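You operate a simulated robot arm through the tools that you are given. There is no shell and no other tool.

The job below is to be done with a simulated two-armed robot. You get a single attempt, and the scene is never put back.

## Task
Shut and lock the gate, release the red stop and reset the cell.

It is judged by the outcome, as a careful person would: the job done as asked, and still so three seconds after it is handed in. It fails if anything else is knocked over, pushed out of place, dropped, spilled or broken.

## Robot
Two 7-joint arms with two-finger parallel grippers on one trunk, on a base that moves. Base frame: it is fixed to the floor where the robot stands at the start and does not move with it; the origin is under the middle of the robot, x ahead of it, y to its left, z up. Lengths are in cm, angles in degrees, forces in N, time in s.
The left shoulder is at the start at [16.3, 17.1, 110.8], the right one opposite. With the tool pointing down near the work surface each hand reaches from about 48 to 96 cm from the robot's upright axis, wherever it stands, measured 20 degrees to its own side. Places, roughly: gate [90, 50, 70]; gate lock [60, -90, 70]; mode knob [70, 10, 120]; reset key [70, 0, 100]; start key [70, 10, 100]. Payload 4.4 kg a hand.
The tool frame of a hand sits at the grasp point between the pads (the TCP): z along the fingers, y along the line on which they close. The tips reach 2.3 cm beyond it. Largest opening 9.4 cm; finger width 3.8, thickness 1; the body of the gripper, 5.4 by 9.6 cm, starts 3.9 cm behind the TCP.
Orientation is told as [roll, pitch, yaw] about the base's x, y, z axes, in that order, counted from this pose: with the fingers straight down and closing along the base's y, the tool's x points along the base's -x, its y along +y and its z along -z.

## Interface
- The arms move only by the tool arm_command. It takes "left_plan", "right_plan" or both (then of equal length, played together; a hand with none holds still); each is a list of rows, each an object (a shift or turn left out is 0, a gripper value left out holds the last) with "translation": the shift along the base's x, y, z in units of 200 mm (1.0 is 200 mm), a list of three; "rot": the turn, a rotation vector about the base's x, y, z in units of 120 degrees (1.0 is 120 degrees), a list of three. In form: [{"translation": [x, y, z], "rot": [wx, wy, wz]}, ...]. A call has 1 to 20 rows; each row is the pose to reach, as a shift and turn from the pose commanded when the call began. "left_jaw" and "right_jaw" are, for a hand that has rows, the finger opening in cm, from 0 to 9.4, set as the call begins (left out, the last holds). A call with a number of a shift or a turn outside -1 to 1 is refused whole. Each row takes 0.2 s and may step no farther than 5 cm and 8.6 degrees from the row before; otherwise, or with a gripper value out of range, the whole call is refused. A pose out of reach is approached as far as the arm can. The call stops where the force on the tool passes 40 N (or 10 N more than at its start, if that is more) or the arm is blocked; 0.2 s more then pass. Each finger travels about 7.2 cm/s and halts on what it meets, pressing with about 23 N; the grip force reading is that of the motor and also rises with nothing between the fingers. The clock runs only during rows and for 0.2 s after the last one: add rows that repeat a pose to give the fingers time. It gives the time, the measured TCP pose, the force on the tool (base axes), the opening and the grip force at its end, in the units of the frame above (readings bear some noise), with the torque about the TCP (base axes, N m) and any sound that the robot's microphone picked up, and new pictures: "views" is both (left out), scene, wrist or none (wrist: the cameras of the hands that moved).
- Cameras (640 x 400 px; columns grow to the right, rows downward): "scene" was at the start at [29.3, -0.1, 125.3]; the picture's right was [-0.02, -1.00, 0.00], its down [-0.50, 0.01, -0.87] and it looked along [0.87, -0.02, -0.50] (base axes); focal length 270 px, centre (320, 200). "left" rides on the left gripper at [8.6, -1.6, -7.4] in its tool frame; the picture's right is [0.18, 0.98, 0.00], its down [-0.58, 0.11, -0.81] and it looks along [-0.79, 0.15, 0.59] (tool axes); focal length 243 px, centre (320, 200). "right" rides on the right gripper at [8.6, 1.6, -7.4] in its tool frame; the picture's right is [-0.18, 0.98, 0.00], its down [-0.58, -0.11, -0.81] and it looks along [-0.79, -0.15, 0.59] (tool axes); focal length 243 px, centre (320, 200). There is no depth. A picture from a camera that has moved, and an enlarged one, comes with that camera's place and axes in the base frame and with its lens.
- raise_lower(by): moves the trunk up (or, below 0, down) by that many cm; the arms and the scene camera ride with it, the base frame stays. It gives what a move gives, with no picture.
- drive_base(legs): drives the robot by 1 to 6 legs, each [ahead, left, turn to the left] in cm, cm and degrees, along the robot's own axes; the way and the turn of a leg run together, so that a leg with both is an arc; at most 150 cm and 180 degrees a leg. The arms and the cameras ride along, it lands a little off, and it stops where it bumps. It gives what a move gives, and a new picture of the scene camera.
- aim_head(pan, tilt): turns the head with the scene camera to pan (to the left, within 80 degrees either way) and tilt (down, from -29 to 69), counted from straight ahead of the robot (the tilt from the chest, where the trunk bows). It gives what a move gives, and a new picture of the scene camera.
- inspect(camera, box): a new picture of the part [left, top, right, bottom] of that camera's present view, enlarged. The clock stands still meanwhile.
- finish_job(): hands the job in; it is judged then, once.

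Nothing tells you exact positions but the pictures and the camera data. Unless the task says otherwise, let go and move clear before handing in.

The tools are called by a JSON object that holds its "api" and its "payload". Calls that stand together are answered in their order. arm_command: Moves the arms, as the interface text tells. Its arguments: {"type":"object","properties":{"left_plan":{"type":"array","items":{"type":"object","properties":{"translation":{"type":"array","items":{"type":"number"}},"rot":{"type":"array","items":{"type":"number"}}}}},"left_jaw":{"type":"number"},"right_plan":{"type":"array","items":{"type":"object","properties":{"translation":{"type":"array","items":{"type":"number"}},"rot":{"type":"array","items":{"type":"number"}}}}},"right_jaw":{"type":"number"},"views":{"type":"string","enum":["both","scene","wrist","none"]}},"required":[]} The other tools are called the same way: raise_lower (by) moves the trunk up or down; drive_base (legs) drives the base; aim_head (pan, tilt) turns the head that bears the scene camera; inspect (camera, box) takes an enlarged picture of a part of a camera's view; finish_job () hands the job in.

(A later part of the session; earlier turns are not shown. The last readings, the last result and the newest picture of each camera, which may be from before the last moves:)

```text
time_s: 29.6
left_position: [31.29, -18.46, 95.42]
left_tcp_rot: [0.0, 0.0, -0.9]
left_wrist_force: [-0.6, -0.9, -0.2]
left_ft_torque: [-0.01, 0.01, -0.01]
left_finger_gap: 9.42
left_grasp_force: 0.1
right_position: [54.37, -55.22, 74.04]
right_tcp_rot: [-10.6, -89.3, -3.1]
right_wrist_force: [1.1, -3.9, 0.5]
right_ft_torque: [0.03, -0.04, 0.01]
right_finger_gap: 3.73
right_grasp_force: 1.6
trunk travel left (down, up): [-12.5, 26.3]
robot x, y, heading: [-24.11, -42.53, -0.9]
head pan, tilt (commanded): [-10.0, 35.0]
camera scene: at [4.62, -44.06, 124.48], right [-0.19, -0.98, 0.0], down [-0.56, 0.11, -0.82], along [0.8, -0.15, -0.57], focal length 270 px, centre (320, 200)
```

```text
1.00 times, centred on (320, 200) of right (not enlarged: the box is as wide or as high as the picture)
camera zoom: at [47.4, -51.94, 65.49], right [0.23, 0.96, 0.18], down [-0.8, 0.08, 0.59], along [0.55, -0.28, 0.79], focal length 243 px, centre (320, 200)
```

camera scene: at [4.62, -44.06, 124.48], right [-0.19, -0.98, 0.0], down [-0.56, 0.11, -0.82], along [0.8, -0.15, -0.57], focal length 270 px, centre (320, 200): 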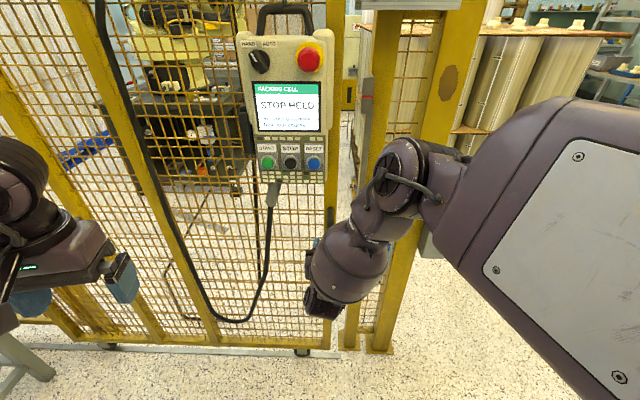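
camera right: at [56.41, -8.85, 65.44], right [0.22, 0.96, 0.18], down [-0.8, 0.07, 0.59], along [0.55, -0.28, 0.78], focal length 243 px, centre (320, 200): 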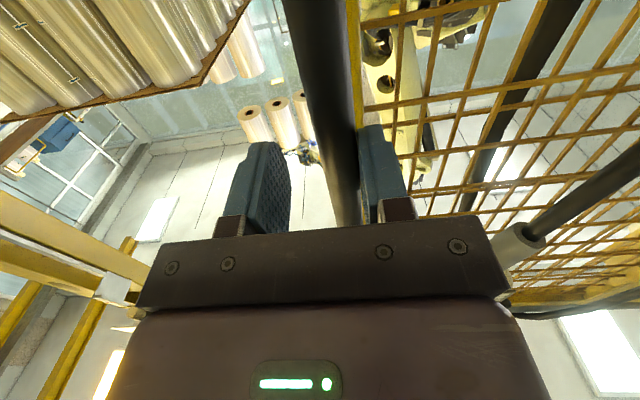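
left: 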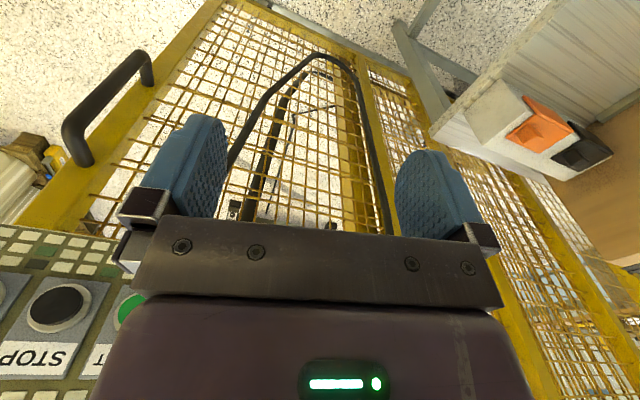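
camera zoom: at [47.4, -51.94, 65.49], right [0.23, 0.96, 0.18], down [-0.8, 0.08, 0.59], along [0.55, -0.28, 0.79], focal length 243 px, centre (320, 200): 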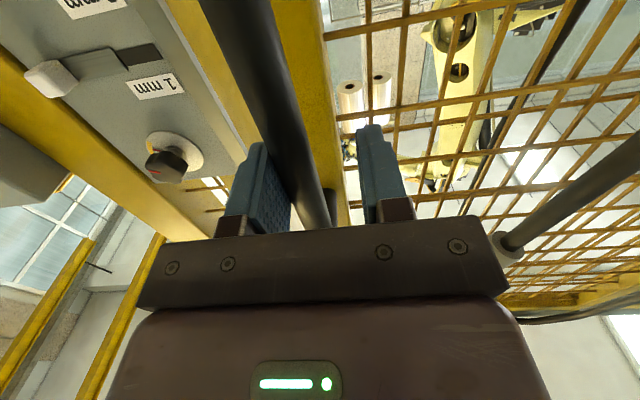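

The gate edge is about 6 cm from the post and the tongue about 1 cm from the catch. I try the last bit gently with the arm, which stops itself on force.

{"api": "arm_command", "payload": {"right_plan": [{"translation": [-0.01, -0.05, 0]}, {"translation": [-0.02, -0.1, 0]}, {"translation": [-0.03, -0.15, 0]}, {"translation": [-0.04, -0.2, 0]}, {"translation": [-0.05, -0.25, 0]}, {"translation": [-0.06, -0.3, 0]}], "views": "both"}}

```text
time_s: 30.9
left_position: [31.22, -18.29, 95.34]
left_tcp_rot: [0.0, 0.0, -0.8]
left_wrist_force: [-0.3, 1.0, -0.2]
left_ft_torque: [0.0, 0.02, -0.02]
left_finger_gap: 9.41
left_grasp_force: 0.0
right_position: [53.23, -57.43, 74.92]
right_tcp_rot: [-7.8, -88.7, -7.7]
right_wrist_force: [0.6, 5.3, -1.6]
right_ft_torque: [0.07, 0.01, 0.04]
right_finger_gap: 3.83
right_grasp_force: 2.7
right hand out of reach, approached as far as the arm can: row 2, 3, 4, 5, 6
trunk travel left (down, up): [-12.5, 26.3]
robot x, y, heading: [-24.39, -42.23, -0.7]
head pan, tilt (commanded): [-10.0, 35.0]
camera scene: at [4.65, -43.95, 124.46], right [-0.19, -0.98, 0.0], down [-0.56, 0.11, -0.82], along [0.8, -0.15, -0.57], focal length 270 px, centre (320, 200)
camera right: at [46.41, -53.94, 66.44], right [0.26, 0.95, 0.18], down [-0.79, 0.11, 0.6], along [0.55, -0.3, 0.78], focal length 243 px, centre (320, 200)
```

scene: 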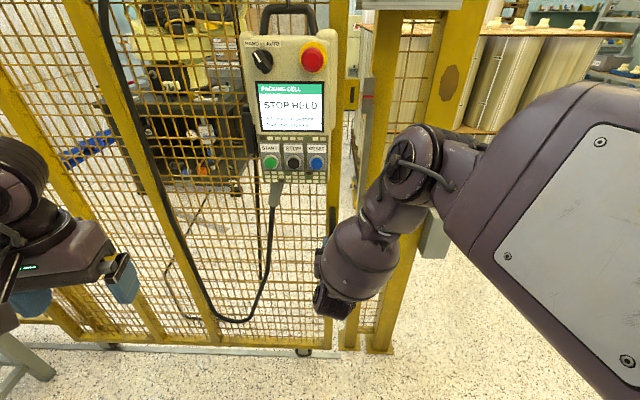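
right: 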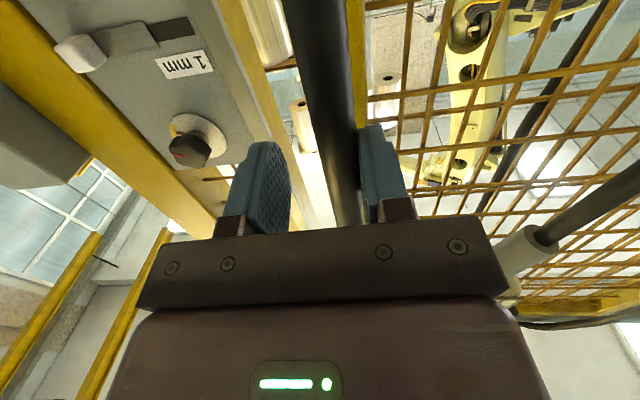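

The arm only gained a little, so I continue with small base steps: 3 cm more.

{"api": "drive_base", "payload": {"legs": [[-0.6, -3, 0]]}}

{"api": "inspect", "payload": {"camera": "scene", "box": [270, 0, 490, 140]}}

{"api": "inspect", "payload": {"camera": "scene", "box": [270, 250, 430, 360]}}

```text
time_s: 31.9
left_position: [30.78, -20.37, 95.41]
left_tcp_rot: [0.0, 0.0, -0.6]
left_wrist_force: [0.2, -0.1, 0.2]
left_ft_torque: [0.03, 0.01, 0.01]
left_finger_gap: 9.38
left_grasp_force: 0.0
right_position: [52.91, -58.3, 75.03]
right_tcp_rot: [7.4, -88.6, -21.5]
right_wrist_force: [4.2, 10.9, -3.0]
right_ft_torque: [-0.21, 0.23, 0.07]
right_finger_gap: 4.08
right_grasp_force: 5.1
trunk travel left (down, up): [-12.5, 26.3]
robot x, y, heading: [-24.6, -44.5, -0.7]
head pan, tilt (commanded): [-10.0, 35.0]
stopped in leg 1: the force on the tool passed its limit at 45 N (the readings are from after the stop); the commanded pose is now the measured one
camera scene: at [4.18, -46.05, 124.48], right [-0.18, -0.98, 0.0], down [-0.56, 0.1, -0.82], along [0.81, -0.15, -0.57], focal length 270 px, centre (320, 200)
```

scene: 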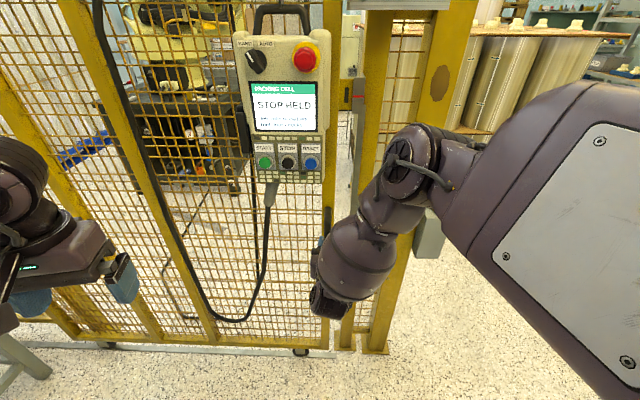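

```text
2.86 times, centred on (380, 70) of scene
camera zoom: at [4.18, -46.05, 124.48], right [-0.18, -0.98, 0.0], down [-0.56, 0.1, -0.82], along [0.81, -0.15, -0.57], focal length 771 px, centre (149, 571)
```

zoom: 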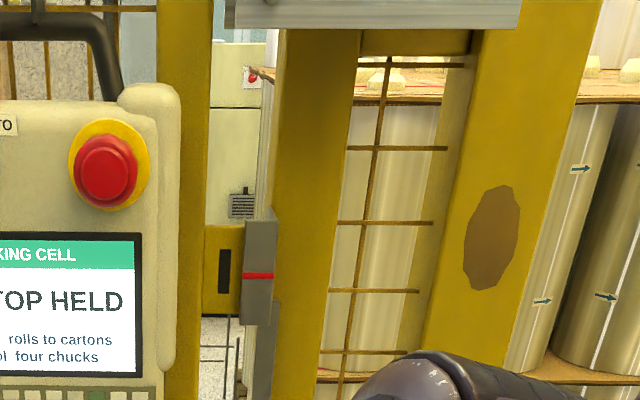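

```text
3.64 times, centred on (350, 305) of scene
camera zoom: at [4.18, -46.05, 124.48], right [-0.18, -0.98, 0.0], down [-0.56, 0.1, -0.82], along [0.81, -0.15, -0.57], focal length 981 px, centre (211, -182)
```

zoom: 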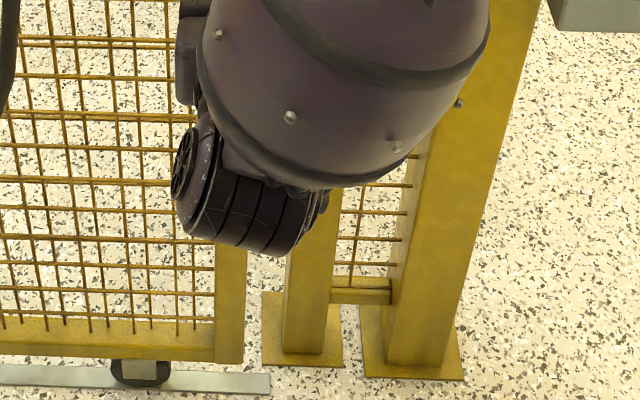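

The tongue now meets the catch (stop at 45 N), so the gate looks shut. I check the gauge and the screen from the cameras.

{"api": "inspect", "payload": {"camera": "right", "box": [0, 0, 640, 400]}}

{"api": "inspect", "payload": {"camera": "scene", "box": [225, 20, 345, 190]}}

{"api": "inspect", "payload": {"camera": "scene", "box": [320, 60, 380, 200]}}

```text
1.00 times, centred on (320, 200) of right (not enlarged: the box is as wide or as high as the picture)
camera zoom: at [46.0, -54.93, 66.67], right [0.24, 0.95, 0.19], down [-0.8, 0.08, 0.6], along [0.56, -0.29, 0.78], focal length 243 px, centre (320, 200)
```

zoom: 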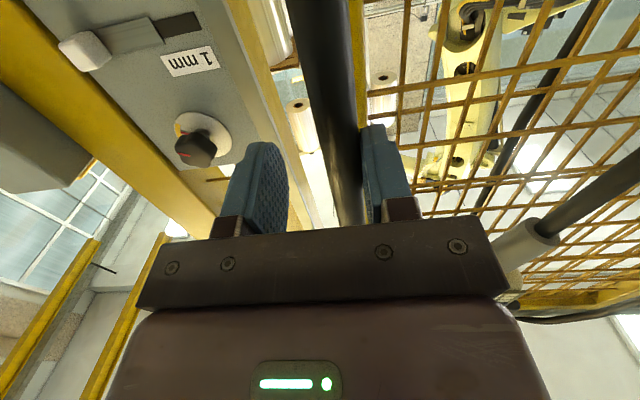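

```text
2.35 times, centred on (285, 105) of scene
camera zoom: at [4.18, -46.05, 124.48], right [-0.18, -0.98, 0.0], down [-0.56, 0.1, -0.82], along [0.81, -0.15, -0.57], focal length 635 px, centre (402, 424)
```

zoom: 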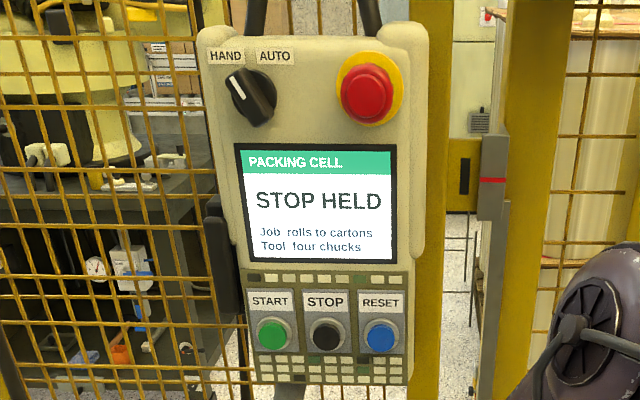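

```text
2.86 times, centred on (350, 130) of scene
camera zoom: at [4.18, -46.05, 124.48], right [-0.18, -0.98, 0.0], down [-0.56, 0.1, -0.82], along [0.81, -0.15, -0.57], focal length 771 px, centre (234, 400)
```

zoom: 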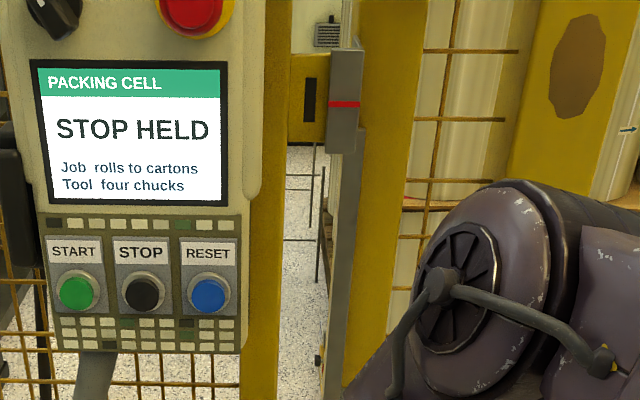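

I open the right hand and back it off the handle to see whether the gate stays and to clear the view of the lock panel.

{"api": "arm_command", "payload": {"right_plan": [{"translation": [0, 0, 0]}, {"translation": [0, 0, 0]}, {"translation": [0, 0, 0]}, {"translation": [-0.1, 0.02, 0]}, {"translation": [-0.2, 0.04, 0]}, {"translation": [-0.3, 0.06, 0]}, {"translation": [-0.4, 0.08, 0]}, {"translation": [-0.5, 0.1, 0]}, {"translation": [-0.6, 0.12, 0]}], "right_jaw": 7, "views": "both"}}

```text
time_s: 33.9
left_position: [30.73, -20.5, 95.38]
left_tcp_rot: [0.0, 0.0, -0.6]
left_wrist_force: [-0.5, 0.5, 0.0]
left_ft_torque: [0.01, -0.01, -0.02]
left_finger_gap: 9.4
left_grasp_force: 0.2
right_position: [40.87, -56.27, 75.07]
right_tcp_rot: [8.3, -88.8, -22.6]
right_wrist_force: [0.2, 0.5, 0.0]
right_ft_torque: [-0.03, 0.0, 0.01]
right_finger_gap: 6.98
right_grasp_force: 0.0
trunk travel left (down, up): [-12.5, 26.3]
robot x, y, heading: [-24.78, -44.3, -0.8]
head pan, tilt (commanded): [-10.0, 35.0]
camera scene: at [4.12, -46.21, 124.48], right [-0.18, -0.98, 0.0], down [-0.56, 0.11, -0.82], along [0.81, -0.15, -0.57], focal length 270 px, centre (320, 200)
camera right: at [33.92, -52.93, 66.57], right [0.24, 0.95, 0.19], down [-0.8, 0.09, 0.6], along [0.55, -0.3, 0.78], focal length 243 px, centre (320, 200)
```

scene: 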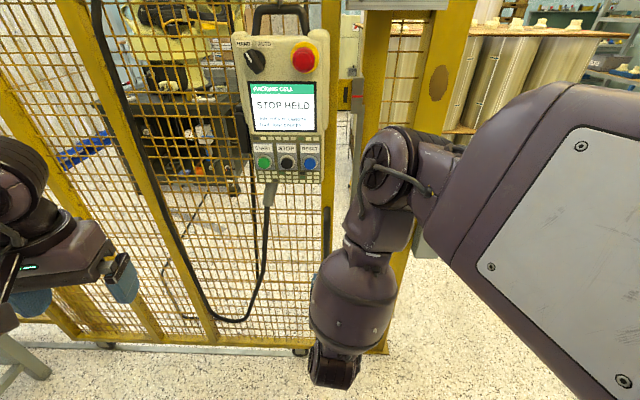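
right: 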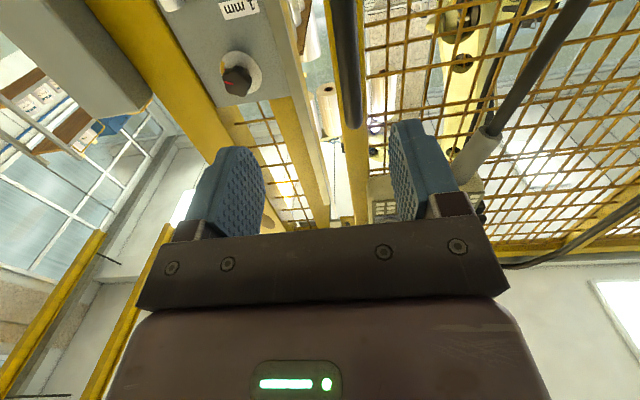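

I move the base 30 cm to the right so the lock panel lies between my arms, then look at it.

{"api": "drive_base", "payload": {"legs": [[0, -30, 0]]}}

{"api": "aim_head", "payload": {"pan": 3, "tilt": 32}}

```text
time_s: 37.1
left_position: [30.39, -49.94, 95.41]
left_tcp_rot: [-0.1, 0.0, -0.5]
left_wrist_force: [0.2, 1.4, -0.1]
left_ft_torque: [-0.02, -0.01, 0.01]
left_finger_gap: 9.39
left_grasp_force: 0.2
right_position: [40.63, -85.71, 75.09]
right_tcp_rot: [8.4, -88.7, -22.5]
right_wrist_force: [-0.6, -0.2, -1.1]
right_ft_torque: [0.04, -0.02, 0.01]
right_finger_gap: 6.99
right_grasp_force: 0.0
trunk travel left (down, up): [-12.5, 26.3]
robot x, y, heading: [-25.3, -74.4, -0.4]
head pan, tilt (commanded): [-10.0, 35.0]
camera scene: at [3.82, -75.7, 124.48], right [-0.18, -0.98, 0.0], down [-0.56, 0.11, -0.82], along [0.81, -0.15, -0.57], focal length 270 px, centre (320, 200)
```

scene: 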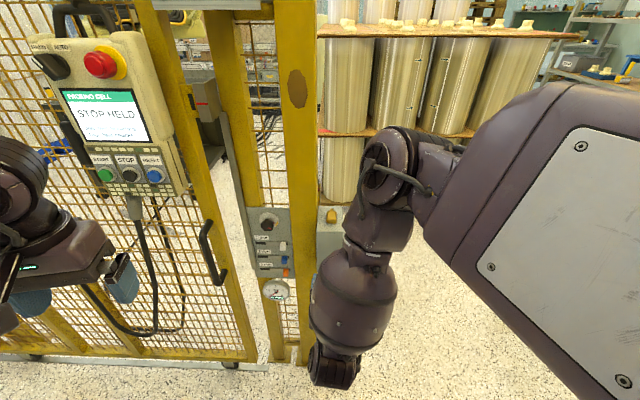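

```text
time_s: 37.9
left_position: [30.45, -49.96, 95.49]
left_tcp_rot: [0.0, 0.0, -0.6]
left_wrist_force: [0.6, 0.7, 0.2]
left_ft_torque: [-0.01, -0.01, -0.01]
left_finger_gap: 9.42
left_grasp_force: 0.2
right_position: [40.55, -85.68, 75.02]
right_tcp_rot: [8.2, -88.7, -22.3]
right_wrist_force: [-0.3, -0.5, -0.3]
right_ft_torque: [0.0, 0.02, 0.01]
right_finger_gap: 7.0
right_grasp_force: 0.0
trunk travel left (down, up): [-12.5, 26.3]
robot x, y, heading: [-25.01, -74.17, -0.7]
head pan, tilt (commanded): [3.0, 32.0]
camera scene: at [4.11, -73.7, 124.95], right [0.04, -1.0, 0.0], down [-0.53, -0.02, -0.85], along [0.85, 0.04, -0.53], focal length 270 px, centre (320, 200)
```

scene: 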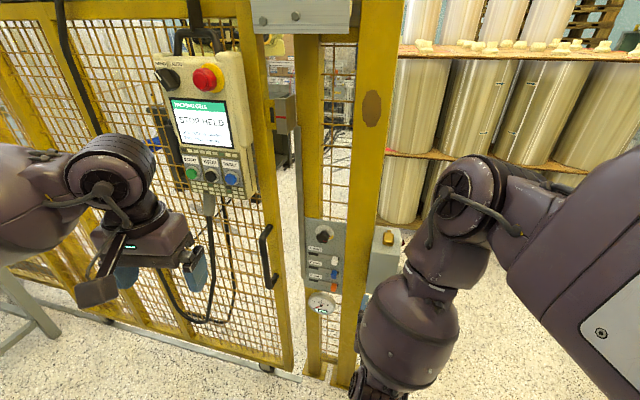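

{"api": "inspect", "payload": {"camera": "scene", "box": [280, 205, 420, 325]}}

{"api": "inspect", "payload": {"camera": "scene", "box": [250, 60, 390, 170]}}

{"api": "inspect", "payload": {"camera": "scene", "box": [220, 300, 360, 400]}}

```text
3.33 times, centred on (350, 265) of scene
camera zoom: at [4.11, -73.7, 124.95], right [0.04, -1.0, 0.0], down [-0.53, -0.02, -0.85], along [0.85, 0.04, -0.53], focal length 899 px, centre (220, -17)
```

zoom: 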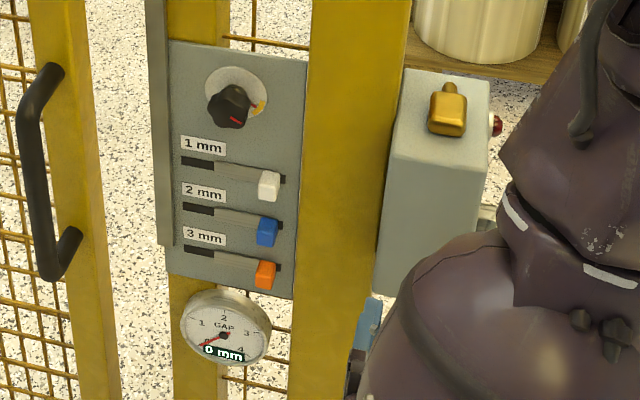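

```text
3.64 times, centred on (320, 115) of scene
camera zoom: at [4.11, -73.7, 124.95], right [0.04, -1.0, 0.0], down [-0.53, -0.02, -0.85], along [0.85, 0.04, -0.53], focal length 981 px, centre (320, 509)
```

zoom: 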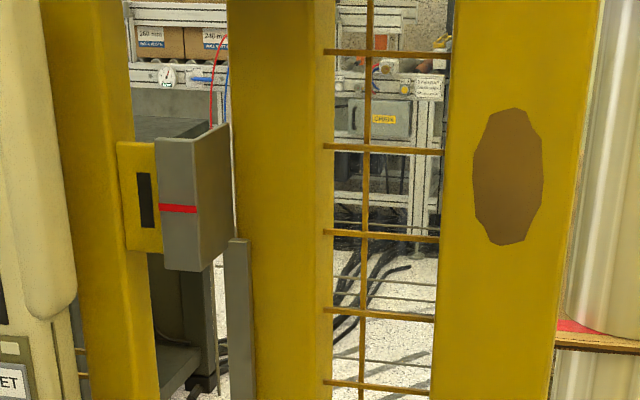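

```text
4.00 times, centred on (290, 350) of scene
camera zoom: at [4.11, -73.7, 124.95], right [0.04, -1.0, 0.0], down [-0.53, -0.02, -0.85], along [0.85, 0.04, -0.53], focal length 1079 px, centre (440, -400)
```

zoom: 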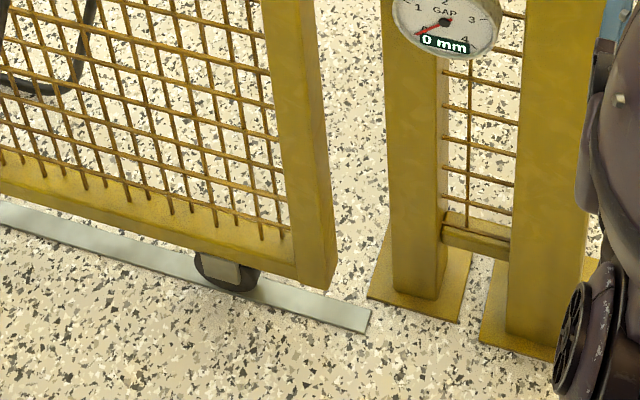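

The gate stays put and the lock panel is in view. I zoom harder on the knob, the plates, the catch and the box at the right of the post.

{"api": "inspect", "payload": {"camera": "scene", "box": [300, 217, 350, 250]}}

{"api": "inspect", "payload": {"camera": "scene", "box": [300, 240, 360, 318]}}

{"api": "inspect", "payload": {"camera": "scene", "box": [360, 210, 420, 260]}}

{"api": "inspect", "payload": {"camera": "scene", "box": [255, 80, 325, 140]}}

{"api": "inspect", "payload": {"camera": "scene", "box": [160, 90, 250, 190]}}

```text
12.12 times, centred on (325, 234) of scene
camera zoom: at [4.11, -73.7, 124.95], right [0.04, -1.0, 0.0], down [-0.53, -0.02, -0.85], along [0.85, 0.04, -0.53], focal length 3269 px, centre (259, -206)
```

zoom: 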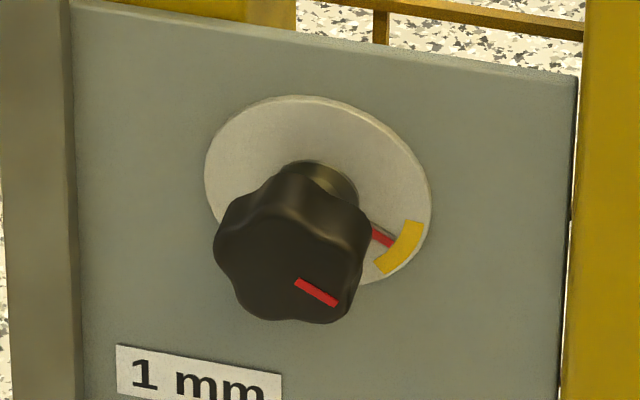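

```text
5.13 times, centred on (330, 279) of scene
camera zoom: at [4.11, -73.7, 124.95], right [0.04, -1.0, 0.0], down [-0.53, -0.02, -0.85], along [0.85, 0.04, -0.53], focal length 1383 px, centre (269, -205)
```

zoom: 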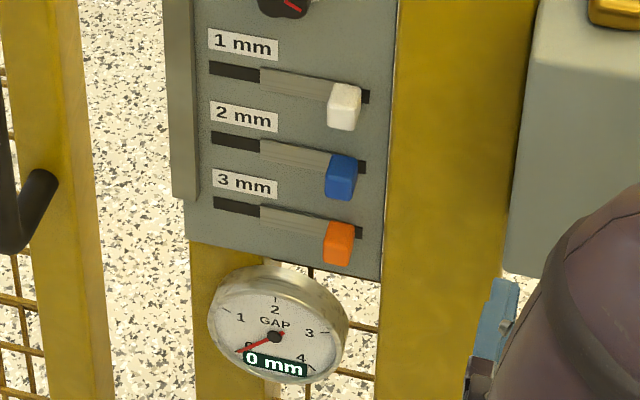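

```text
8.00 times, centred on (390, 235) of scene
camera zoom: at [4.11, -73.7, 124.95], right [0.04, -1.0, 0.0], down [-0.53, -0.02, -0.85], along [0.85, 0.04, -0.53], focal length 2158 px, centre (-240, -80)
```

zoom: 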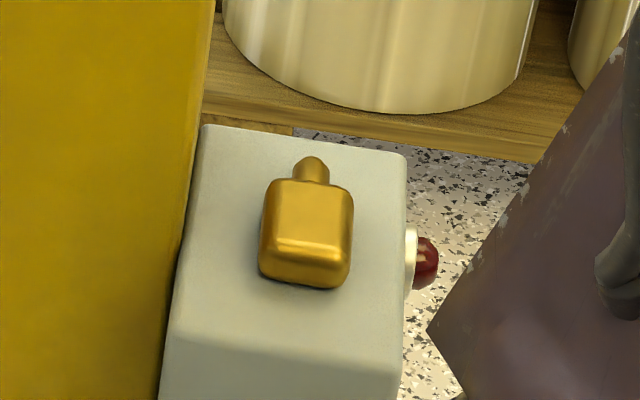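

```text
6.67 times, centred on (290, 110) of scene
camera zoom: at [4.11, -73.7, 124.95], right [0.04, -1.0, 0.0], down [-0.53, -0.02, -0.85], along [0.85, 0.04, -0.53], focal length 1798 px, centre (520, 800)
```

zoom: 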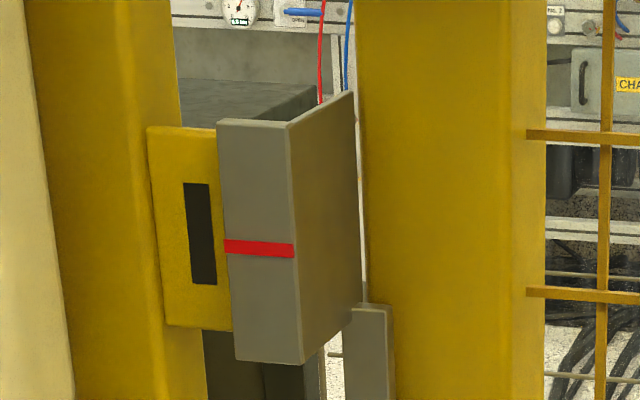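

```text
4.00 times, centred on (205, 140) of scene
camera zoom: at [4.11, -73.7, 124.95], right [0.04, -1.0, 0.0], down [-0.53, -0.02, -0.85], along [0.85, 0.04, -0.53], focal length 1079 px, centre (780, 440)
```

zoom: 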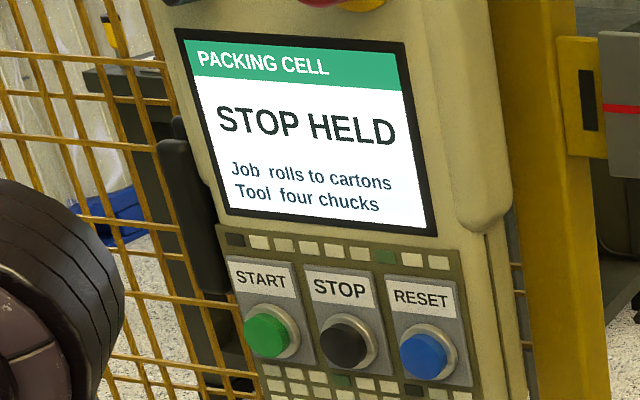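

The knob carries a red mark, with a red line and an amber segment on its disc; the plates sit at the right of their slots, and the gauge says 0 mm. I look from the right wrist camera, which sees the panel from below, for hidden marks.

{"api": "inspect", "payload": {"camera": "right", "box": [0, 0, 640, 400]}}

{"api": "inspect", "payload": {"camera": "right", "box": [450, 0, 640, 130]}}

{"api": "inspect", "payload": {"camera": "left", "box": [0, 0, 640, 400]}}

```text
1.00 times, centred on (320, 200) of right (not enlarged: the box is as wide or as high as the picture)
camera zoom: at [33.63, -82.36, 66.55], right [0.24, 0.95, 0.19], down [-0.8, 0.09, 0.6], along [0.55, -0.29, 0.78], focal length 243 px, centre (320, 200)
```

zoom: 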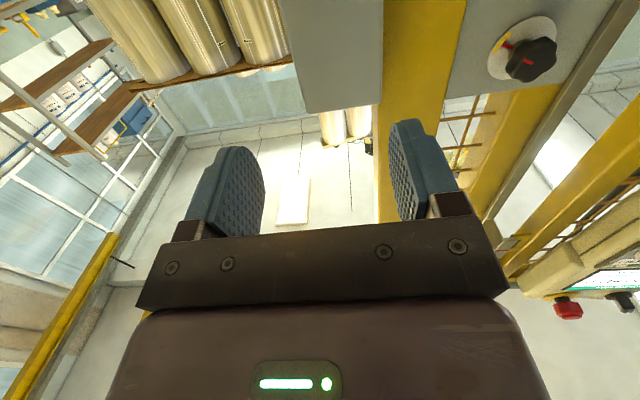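

```text
3.08 times, centred on (545, 65) of right
camera zoom: at [33.63, -82.36, 66.55], right [0.24, 0.95, 0.19], down [-0.8, 0.09, 0.6], along [0.55, -0.29, 0.78], focal length 746 px, centre (-372, 615)
```

zoom: 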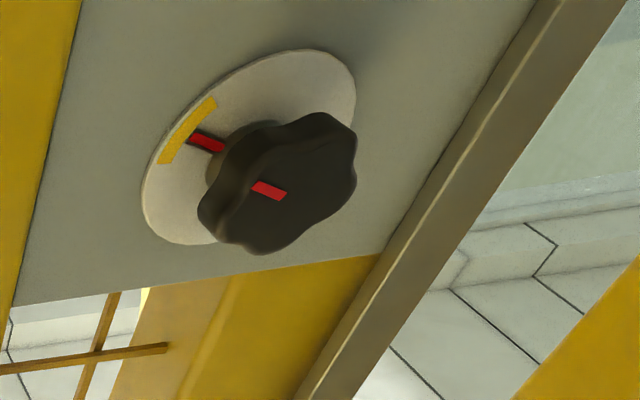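

```text
1.00 times, centred on (320, 200) of left (not enlarged: the box is as wide or as high as the picture)
camera zoom: at [21.68, -51.51, 102.81], right [-0.17, 0.98, 0.0], down [0.58, 0.1, 0.81], along [0.79, 0.14, -0.59], focal length 243 px, centre (320, 200)
```

zoom: 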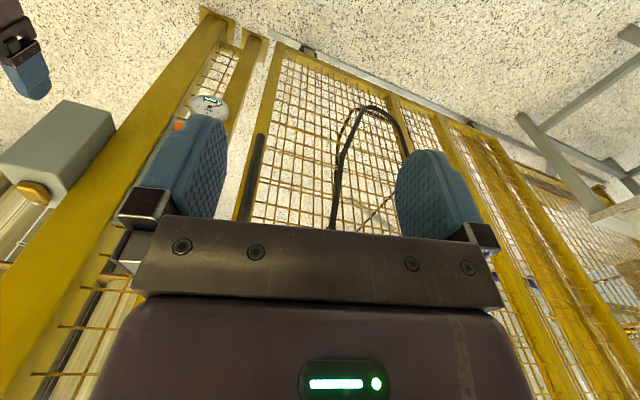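

The disc has just one amber segment, with the red pointer in it. I lift the left hand to look at the tongue and catch from the front and above with its wrist camera.

{"api": "arm_command", "payload": {"left_plan": [{"translation": [0.08, -0.03, 0.2]}, {"translation": [0.16, -0.06, 0.4]}, {"translation": [0.24, -0.09, 0.6]}, {"translation": [0.32, -0.12, 0.8]}, {"translation": [0.4, -0.15, 1.0]}, {"translation": [0.5, -0.2, 1.0]}, {"translation": [0.55, -0.25, 1.0]}], "views": "wrist"}}

{"api": "inspect", "payload": {"camera": "left", "box": [200, 60, 440, 220]}}

```text
time_s: 39.5
left_position: [41.35, -55.02, 115.53]
left_tcp_rot: [0.0, -0.1, -0.6]
left_wrist_force: [-0.3, -0.1, -0.4]
left_ft_torque: [-0.02, 0.0, 0.02]
left_finger_gap: 9.4
left_grasp_force: 0.0
right_position: [40.54, -85.73, 75.09]
right_tcp_rot: [8.6, -88.7, -22.7]
right_wrist_force: [0.6, -0.4, 0.3]
right_ft_torque: [0.01, -0.02, 0.01]
right_finger_gap: 7.01
right_grasp_force: 0.0
trunk travel left (down, up): [-12.5, 26.3]
robot x, y, heading: [-25.39, -73.8, -0.8]
head pan, tilt (commanded): [3.0, 32.0]
camera left: at [32.73, -56.61, 122.96], right [-0.17, 0.98, 0.0], down [0.58, 0.1, 0.81], along [0.79, 0.14, -0.59], focal length 243 px, centre (320, 200)
```

left: 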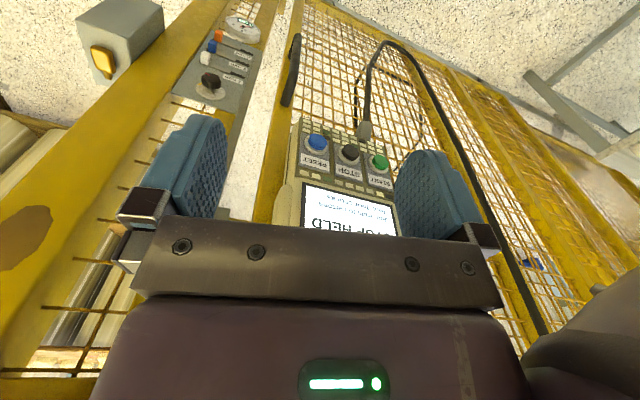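

```text
2.50 times, centred on (320, 140) of left
camera zoom: at [32.73, -56.61, 122.96], right [-0.17, 0.98, 0.0], down [0.58, 0.1, 0.81], along [0.79, 0.14, -0.59], focal length 606 px, centre (320, 350)
```

zoom: 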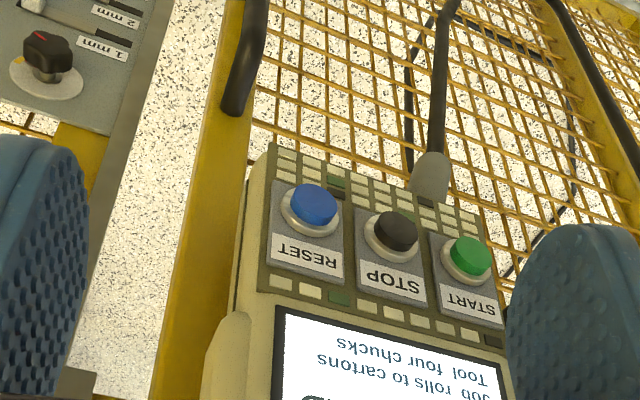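

The catch is hidden by the finger there; I shift the left hand 12 cm right and 8 cm up for a clear view.

{"api": "arm_command", "payload": {"left_plan": [{"translation": [0, -0.15, 0.1]}, {"translation": [0, -0.3, 0.2]}, {"translation": [0, -0.45, 0.3]}, {"translation": [0, -0.6, 0.4]}], "views": "wrist"}}

{"api": "inspect", "payload": {"camera": "left", "box": [220, 80, 420, 220]}}

```text
time_s: 40.5
left_position: [41.25, -67.03, 123.55]
left_tcp_rot: [0.1, -0.2, -0.6]
left_wrist_force: [-0.5, 0.1, -0.1]
left_ft_torque: [0.05, -0.01, 0.0]
left_finger_gap: 9.38
left_grasp_force: 0.1
right_position: [40.52, -85.79, 75.18]
right_tcp_rot: [10.1, -88.8, -24.2]
right_wrist_force: [-1.2, 0.2, 0.7]
right_ft_torque: [0.0, -0.01, 0.02]
right_finger_gap: 7.01
right_grasp_force: 0.0
trunk travel left (down, up): [-12.5, 26.3]
robot x, y, heading: [-24.95, -73.9, -0.6]
head pan, tilt (commanded): [3.0, 32.0]
camera left: at [32.57, -68.54, 131.05], right [-0.17, 0.98, 0.0], down [0.58, 0.1, 0.81], along [0.79, 0.14, -0.59], focal length 243 px, centre (320, 200)
```

left: 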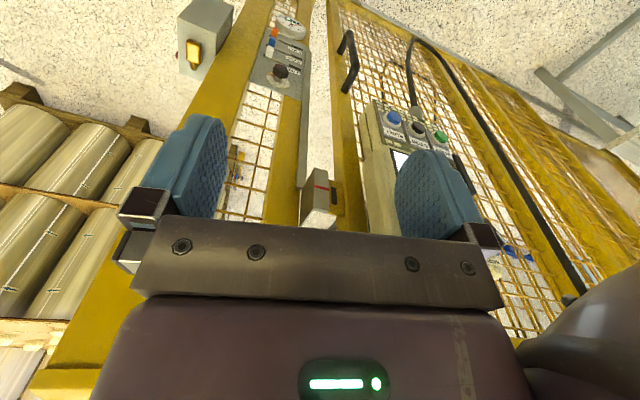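

```text
2.86 times, centred on (320, 150) of left
camera zoom: at [32.57, -68.54, 131.05], right [-0.17, 0.98, 0.0], down [0.58, 0.1, 0.81], along [0.79, 0.14, -0.59], focal length 693 px, centre (320, 343)
```

zoom: 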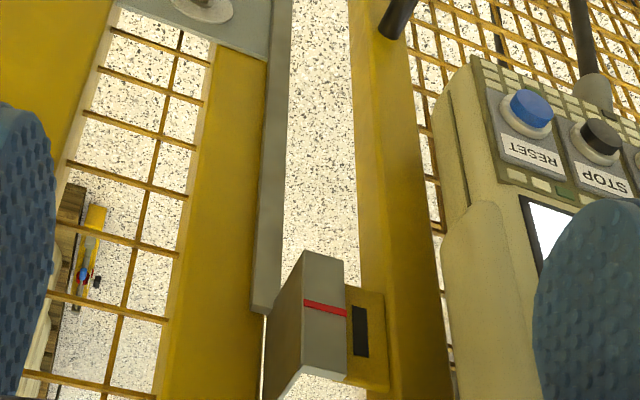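

The tongue's edge is right at the catch's front edge. I go a little higher for a steeper look into the catch.

{"api": "arm_command", "payload": {"left_plan": [{"translation": [0.05, 0.03, 0.15]}, {"translation": [0.1, 0.06, 0.3]}, {"translation": [0.15, 0.1, 0.45]}, {"translation": [0.2, 0.15, 0.55]}], "views": "wrist"}}

{"api": "inspect", "payload": {"camera": "left", "box": [240, 60, 400, 180]}}

```text
time_s: 41.5
left_position: [45.32, -64.15, 134.84]
left_tcp_rot: [0.0, 0.0, -0.6]
left_wrist_force: [0.1, -0.1, 0.4]
left_ft_torque: [0.04, -0.01, 0.02]
left_finger_gap: 9.4
left_grasp_force: 0.0
right_position: [40.59, -85.66, 75.06]
right_tcp_rot: [8.7, -88.8, -22.8]
right_wrist_force: [-0.1, -0.1, 0.0]
right_ft_torque: [0.01, 0.02, 0.01]
right_finger_gap: 6.98
right_grasp_force: 0.1
trunk travel left (down, up): [-12.5, 26.3]
robot x, y, heading: [-25.11, -74.0, -0.6]
head pan, tilt (commanded): [3.0, 32.0]
camera left: at [36.53, -65.76, 142.15], right [-0.17, 0.98, 0.0], down [0.58, 0.1, 0.81], along [0.79, 0.14, -0.59], focal length 243 px, centre (320, 200)
```

left: 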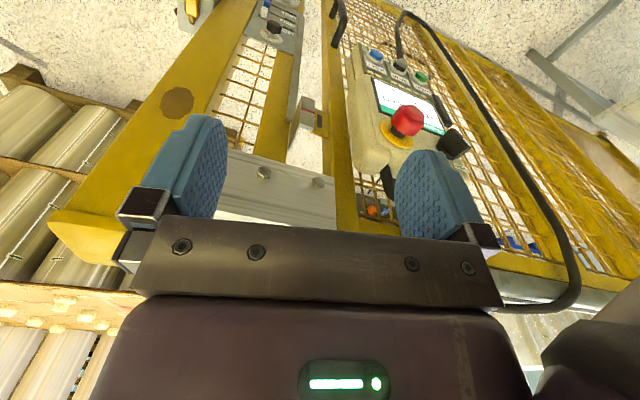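

```text
3.33 times, centred on (320, 120) of left
camera zoom: at [36.53, -65.76, 142.15], right [-0.17, 0.98, 0.0], down [0.58, 0.1, 0.81], along [0.79, 0.14, -0.59], focal length 809 px, centre (320, 467)
```

zoom: 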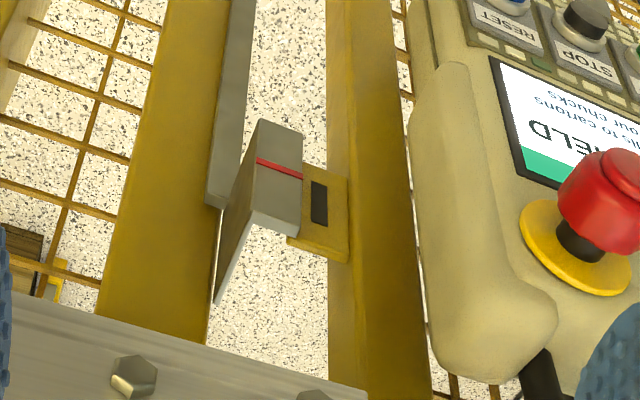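

From above, the tongue has only just entered behind the catch's front plate, perhaps 2 cm short of full depth, and the gauge still says 0. I'll use the left hand on the handle to push it fully shut, leaving the right hand for the lock; first I bring the left hand back and down.

{"api": "arm_command", "payload": {"left_plan": [{"translation": [-0.2, 0.05, 0.05]}, {"translation": [-0.4, 0.1, 0.0]}, {"translation": [-0.55, 0.15, -0.15]}, {"translation": [-0.65, 0.2, -0.35]}, {"translation": [-0.65, 0.25, -0.55]}, {"translation": [-0.65, 0.3, -0.75]}, {"translation": [-0.65, 0.3, -0.95]}], "views": "none"}}

{"api": "drive_base", "payload": {"legs": [[0, 4, 0]]}}

```text
time_s: 43.1
left_position: [32.16, -58.06, 115.64]
left_tcp_rot: [0.1, 0.1, -0.6]
left_wrist_force: [0.0, -0.1, -0.4]
left_ft_torque: [-0.02, 0.03, 0.01]
left_finger_gap: 9.39
left_grasp_force: 0.1
right_position: [40.62, -85.67, 74.92]
right_tcp_rot: [6.3, -88.7, -20.4]
right_wrist_force: [-0.3, 0.1, 0.5]
right_ft_torque: [-0.01, 0.0, 0.0]
right_finger_gap: 7.0
right_grasp_force: 0.0
trunk travel left (down, up): [-12.5, 26.3]
robot x, y, heading: [-25.05, -73.82, -0.6]
head pan, tilt (commanded): [3.0, 32.0]
```

```text
time_s: 44.1
left_position: [32.13, -53.8, 115.77]
left_tcp_rot: [0.0, 0.0, -0.6]
left_wrist_force: [-1.1, 0.6, 0.8]
left_ft_torque: [-0.02, 0.03, 0.03]
left_finger_gap: 9.4
left_grasp_force: 0.1
right_position: [40.63, -81.54, 75.01]
right_tcp_rot: [7.0, -88.8, -20.9]
right_wrist_force: [-0.1, 0.2, 0.2]
right_ft_torque: [-0.01, 0.02, 0.0]
right_finger_gap: 7.01
right_grasp_force: 0.1
trunk travel left (down, up): [-12.5, 26.3]
robot x, y, heading: [-24.82, -69.67, -0.7]
head pan, tilt (commanded): [3.0, 32.0]
camera scene: at [4.15, -69.51, 124.95], right [0.04, -1.0, 0.0], down [-0.53, -0.02, -0.85], along [0.85, 0.04, -0.53], focal length 270 px, centre (320, 200)
```

scene: 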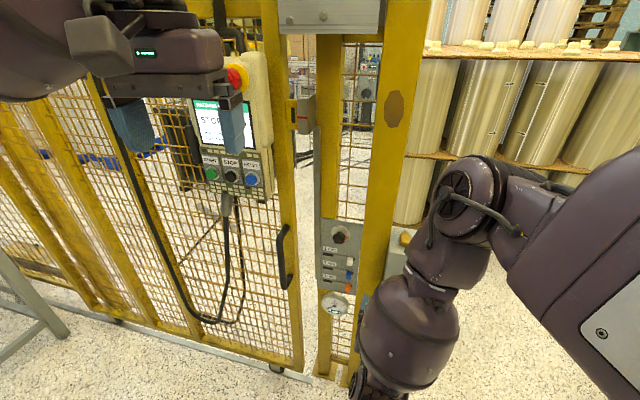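

Handle bar is at about (53,−58,65–81). I lower the left hand with a slight yaw, then pitch it forward as before.

{"api": "arm_command", "payload": {"left_plan": [{"translation": [0, -0.02, -0.17], "rot": [0, 0, -0.015]}, {"translation": [0, -0.04, -0.34], "rot": [0, 0, -0.03]}, {"translation": [0, -0.06, -0.5], "rot": [0, 0, -0.045]}, {"translation": [0, -0.08, -0.67], "rot": [0, 0, -0.06]}, {"translation": [0, -0.1, -0.84], "rot": [0, 0, -0.075]}, {"translation": [0, -0.1, -1.0], "rot": [0, 0, -0.09]}], "left_jaw": 7, "views": "none"}}

{"api": "arm_command", "payload": {"left_plan": [{"translation": [0.03, 0.006, -0.09], "rot": [-0.0136, -0.0668, 0]}, {"translation": [0.06, 0.012, -0.18], "rot": [-0.0273, -0.1336, 0]}, {"translation": [0.09, 0.018, -0.27], "rot": [-0.0409, -0.2005, 0]}, {"translation": [0.12, 0.024, -0.36], "rot": [-0.0545, -0.2673, 0]}, {"translation": [0.16, 0.03, -0.45], "rot": [-0.0682, -0.3341, 0]}, {"translation": [0.2, 0.036, -0.55], "rot": [-0.0818, -0.4009, 0]}, {"translation": [0.24, 0.042, -0.64], "rot": [-0.0955, -0.4677, 0]}, {"translation": [0.28, 0.048, -0.73], "rot": [-0.1091, -0.5345, 0]}, {"translation": [0.32, 0.054, -0.82], "rot": [-0.1227, -0.6014, 0]}, {"translation": [0.36, 0.06, -0.91], "rot": [-0.1364, -0.6682, 0]}, {"translation": [0.4, 0.07, -1.0], "rot": [-0.15, -0.735, 0]}], "views": "both"}}

```text
time_s: 45.5
left_position: [32.2, -55.84, 95.6]
left_tcp_rot: [0.0, -0.1, -11.3]
left_wrist_force: [-0.1, -0.3, 0.3]
left_ft_torque: [0.01, 0.0, -0.03]
left_finger_gap: 6.99
left_grasp_force: 0.1
right_position: [40.57, -81.51, 75.0]
right_tcp_rot: [7.1, -88.7, -21.2]
right_wrist_force: [-0.8, 0.3, 0.0]
right_ft_torque: [-0.01, -0.03, 0.01]
right_finger_gap: 7.02
right_grasp_force: 0.0
trunk travel left (down, up): [-12.5, 26.3]
robot x, y, heading: [-25.09, -69.83, -0.3]
head pan, tilt (commanded): [3.0, 32.0]
```

```text
time_s: 47.9
left_position: [42.75, -44.62, 76.22]
left_tcp_rot: [-81.1, -87.0, 65.9]
left_wrist_force: [-0.1, 0.8, -0.2]
left_ft_torque: [0.02, 0.0, 0.0]
left_finger_gap: 7.0
left_grasp_force: 0.1
left hand out of reach, approached as far as the arm can: row 6, 7, 8, 9, 10, 11
right_position: [40.62, -81.38, 74.93]
right_tcp_rot: [5.3, -88.7, -19.2]
right_wrist_force: [-0.4, 1.6, -0.4]
right_ft_torque: [-0.01, -0.02, -0.01]
right_finger_gap: 6.99
right_grasp_force: 0.0
trunk travel left (down, up): [-12.5, 26.3]
robot x, y, heading: [-25.18, -69.71, -0.5]
head pan, tilt (commanded): [3.0, 32.0]
camera scene: at [4.22, -69.44, 124.92], right [0.04, -1.0, 0.0], down [-0.53, -0.02, -0.85], along [0.85, 0.04, -0.53], focal length 270 px, centre (320, 200)
camera left: at [34.91, -44.83, 67.66], right [0.25, 0.94, -0.24], down [-0.74, 0.34, 0.58], along [0.63, 0.03, 0.78], focal length 243 px, centre (320, 200)
```

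scene: 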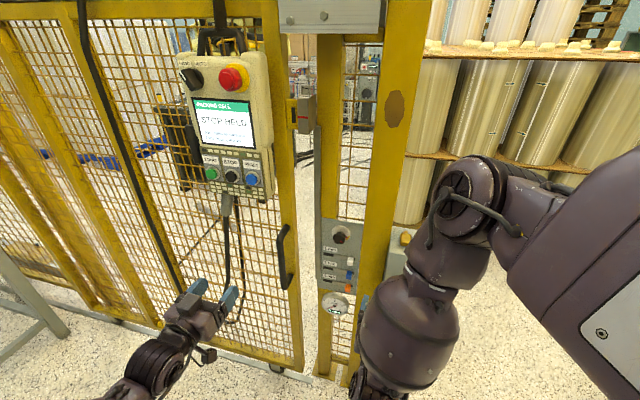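
left: 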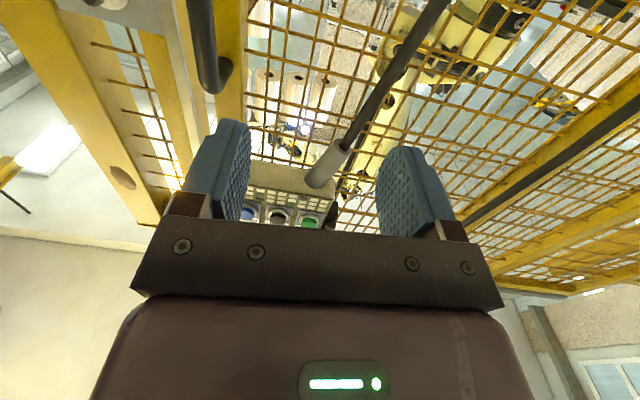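

The left arm hit a wrist limit with the fingers fully level, stopping short at y −44.6. I'll use a flatter pitch of about −55° (fingers forward and down), which should let it reach the handle.

{"api": "arm_command", "payload": {"left_plan": [{"translation": [0.0, 0, 0], "rot": [0.0097, 0.0476, 0]}, {"translation": [0.0, 0, 0], "rot": [0.0193, 0.0953, 0]}, {"translation": [0.0, 0, 0.02], "rot": [0.029, 0.143, 0]}, {"translation": [0.0, 0, 0.04], "rot": [0.0387, 0.1907, 0]}, {"translation": [0.0, 0, 0.05], "rot": [0.0483, 0.2383, 0]}, {"translation": [0.0, 0, 0.05], "rot": [0.058, 0.286, 0]}, {"translation": [0.0, 0, 0.05], "rot": [0.058, 0.286, 0]}], "views": "both"}}

```text
time_s: 49.5
left_position: [42.69, -44.93, 77.61]
left_tcp_rot: [-7.9, -54.1, -6.4]
left_wrist_force: [0.9, -0.3, -0.1]
left_ft_torque: [-0.03, 0.08, 0.0]
left_finger_gap: 7.02
left_grasp_force: 0.0
right_position: [40.62, -81.43, 75.08]
right_tcp_rot: [7.8, -88.6, -21.8]
right_wrist_force: [-0.3, 0.2, -0.9]
right_ft_torque: [0.02, 0.0, -0.02]
right_finger_gap: 7.0
right_grasp_force: 0.1
trunk travel left (down, up): [-12.5, 26.3]
robot x, y, heading: [-25.03, -69.64, -0.2]
head pan, tilt (commanded): [3.0, 32.0]
camera scene: at [4.16, -69.56, 124.94], right [0.04, -1.0, 0.0], down [-0.53, -0.02, -0.85], along [0.85, 0.04, -0.53], focal length 270 px, centre (320, 200)
camera left: at [31.39, -44.2, 74.98], right [0.11, 0.97, -0.23], down [-0.27, 0.25, 0.93], along [0.96, -0.04, 0.29], focal length 243 px, centre (320, 200)
```

scene: 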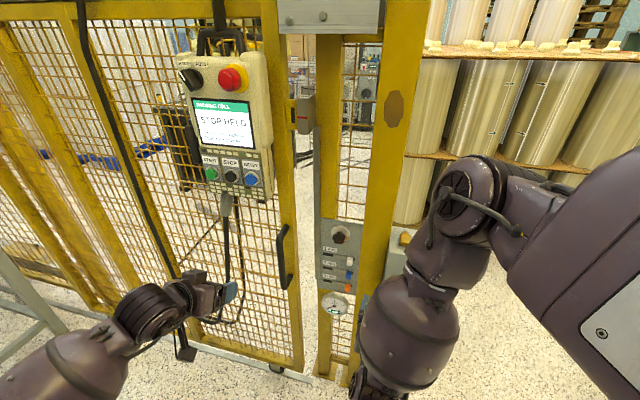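
left: 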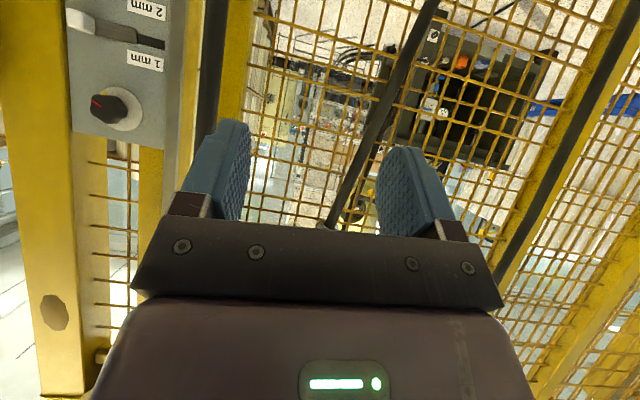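

The commanded pose now matches. I slide the left hand sideways to line up in front of the handle.

{"api": "arm_command", "payload": {"left_plan": [{"translation": [0.0, -0.12, -0.03]}, {"translation": [0.0, -0.24, -0.06]}, {"translation": [0.0, -0.36, -0.09]}, {"translation": [0.0, -0.48, -0.12]}, {"translation": [0.0, -0.58, -0.13]}], "views": "both"}}

```text
time_s: 50.7
left_position: [42.65, -48.5, 76.85]
left_tcp_rot: [-7.9, -54.2, -6.4]
left_wrist_force: [0.4, -0.3, -0.1]
left_ft_torque: [0.0, 0.05, 0.0]
left_finger_gap: 6.99
left_grasp_force: 0.0
left hand out of reach, approached as far as the arm can: row 2, 3, 4, 5
right_position: [40.49, -81.62, 75.06]
right_tcp_rot: [8.1, -88.6, -22.1]
right_wrist_force: [-0.8, -0.8, 0.5]
right_ft_torque: [-0.03, 0.0, 0.02]
right_finger_gap: 7.01
right_grasp_force: 0.2
trunk travel left (down, up): [-12.5, 26.3]
robot x, y, heading: [-25.33, -69.99, -0.1]
head pan, tilt (commanded): [3.0, 32.0]
camera scene: at [4.15, -69.56, 124.95], right [0.04, -1.0, 0.0], down [-0.53, -0.02, -0.85], along [0.85, 0.04, -0.53], focal length 270 px, centre (320, 200)
camera left: at [31.49, -47.89, 74.16], right [0.11, 0.97, -0.23], down [-0.27, 0.25, 0.93], along [0.96, -0.04, 0.29], focal length 243 px, centre (320, 200)
```

scene: 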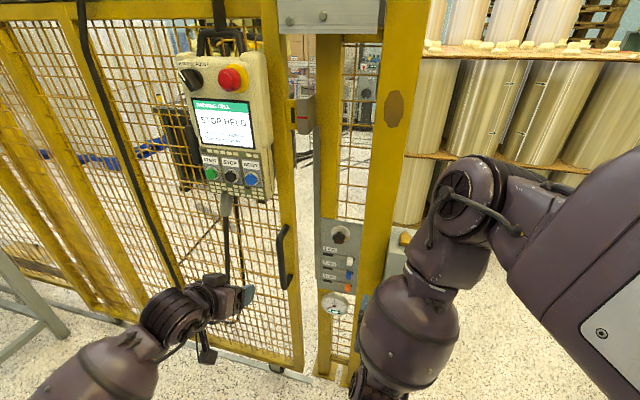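
left: 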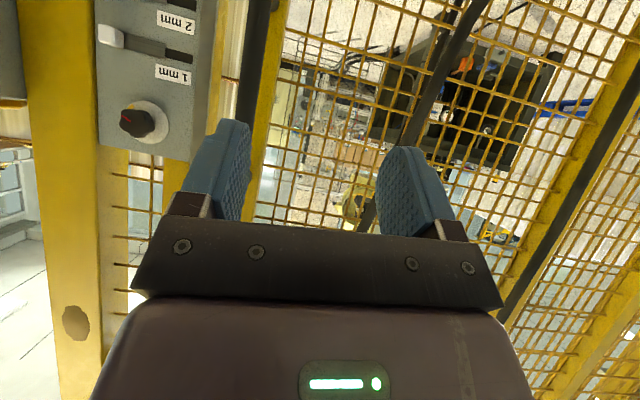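

The left arm limits at about 21 cm left of the robot's axis, so I drive the base 9 cm right to bring the hand in front of the handle.

{"api": "drive_base", "payload": {"legs": [[0, -9, 0]]}}

{"api": "inspect", "payload": {"camera": "left", "box": [0, 0, 640, 400]}}

```text
time_s: 52.2
left_position: [42.59, -57.55, 76.73]
left_tcp_rot: [-7.9, -54.2, -6.4]
left_wrist_force: [-0.3, 0.0, -1.0]
left_ft_torque: [-0.01, 0.02, 0.01]
left_finger_gap: 6.98
left_grasp_force: 0.0
right_position: [40.56, -90.62, 74.98]
right_tcp_rot: [8.5, -88.8, -22.6]
right_wrist_force: [0.5, -0.4, 0.2]
right_ft_torque: [0.03, 0.02, -0.04]
right_finger_gap: 7.0
right_grasp_force: 0.0
trunk travel left (down, up): [-12.5, 26.3]
robot x, y, heading: [-25.52, -78.96, -0.4]
head pan, tilt (commanded): [3.0, 32.0]
camera scene: at [4.07, -78.62, 124.95], right [0.04, -1.0, 0.0], down [-0.53, -0.02, -0.85], along [0.85, 0.04, -0.53], focal length 270 px, centre (320, 200)
```

scene: 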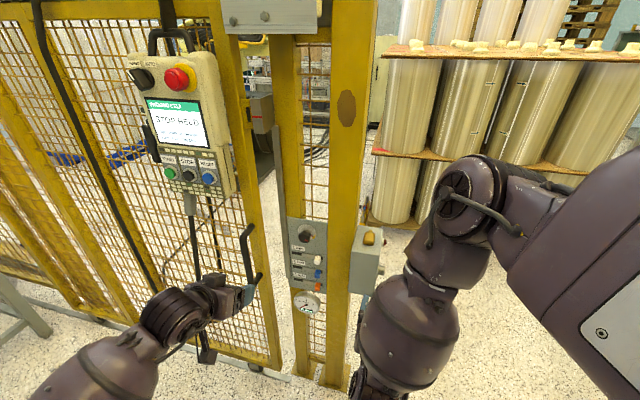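

```text
1.00 times, centred on (320, 200) of left (not enlarged: the box is as wide or as high as the picture)
camera zoom: at [31.4, -56.91, 74.17], right [0.11, 0.97, -0.23], down [-0.27, 0.25, 0.93], along [0.96, -0.04, 0.29], focal length 243 px, centre (320, 200)
```

zoom: 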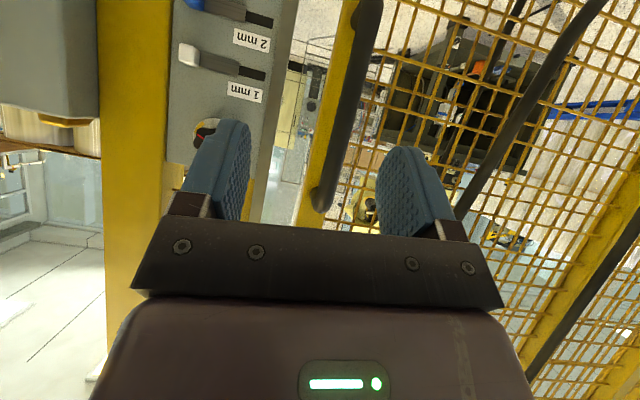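

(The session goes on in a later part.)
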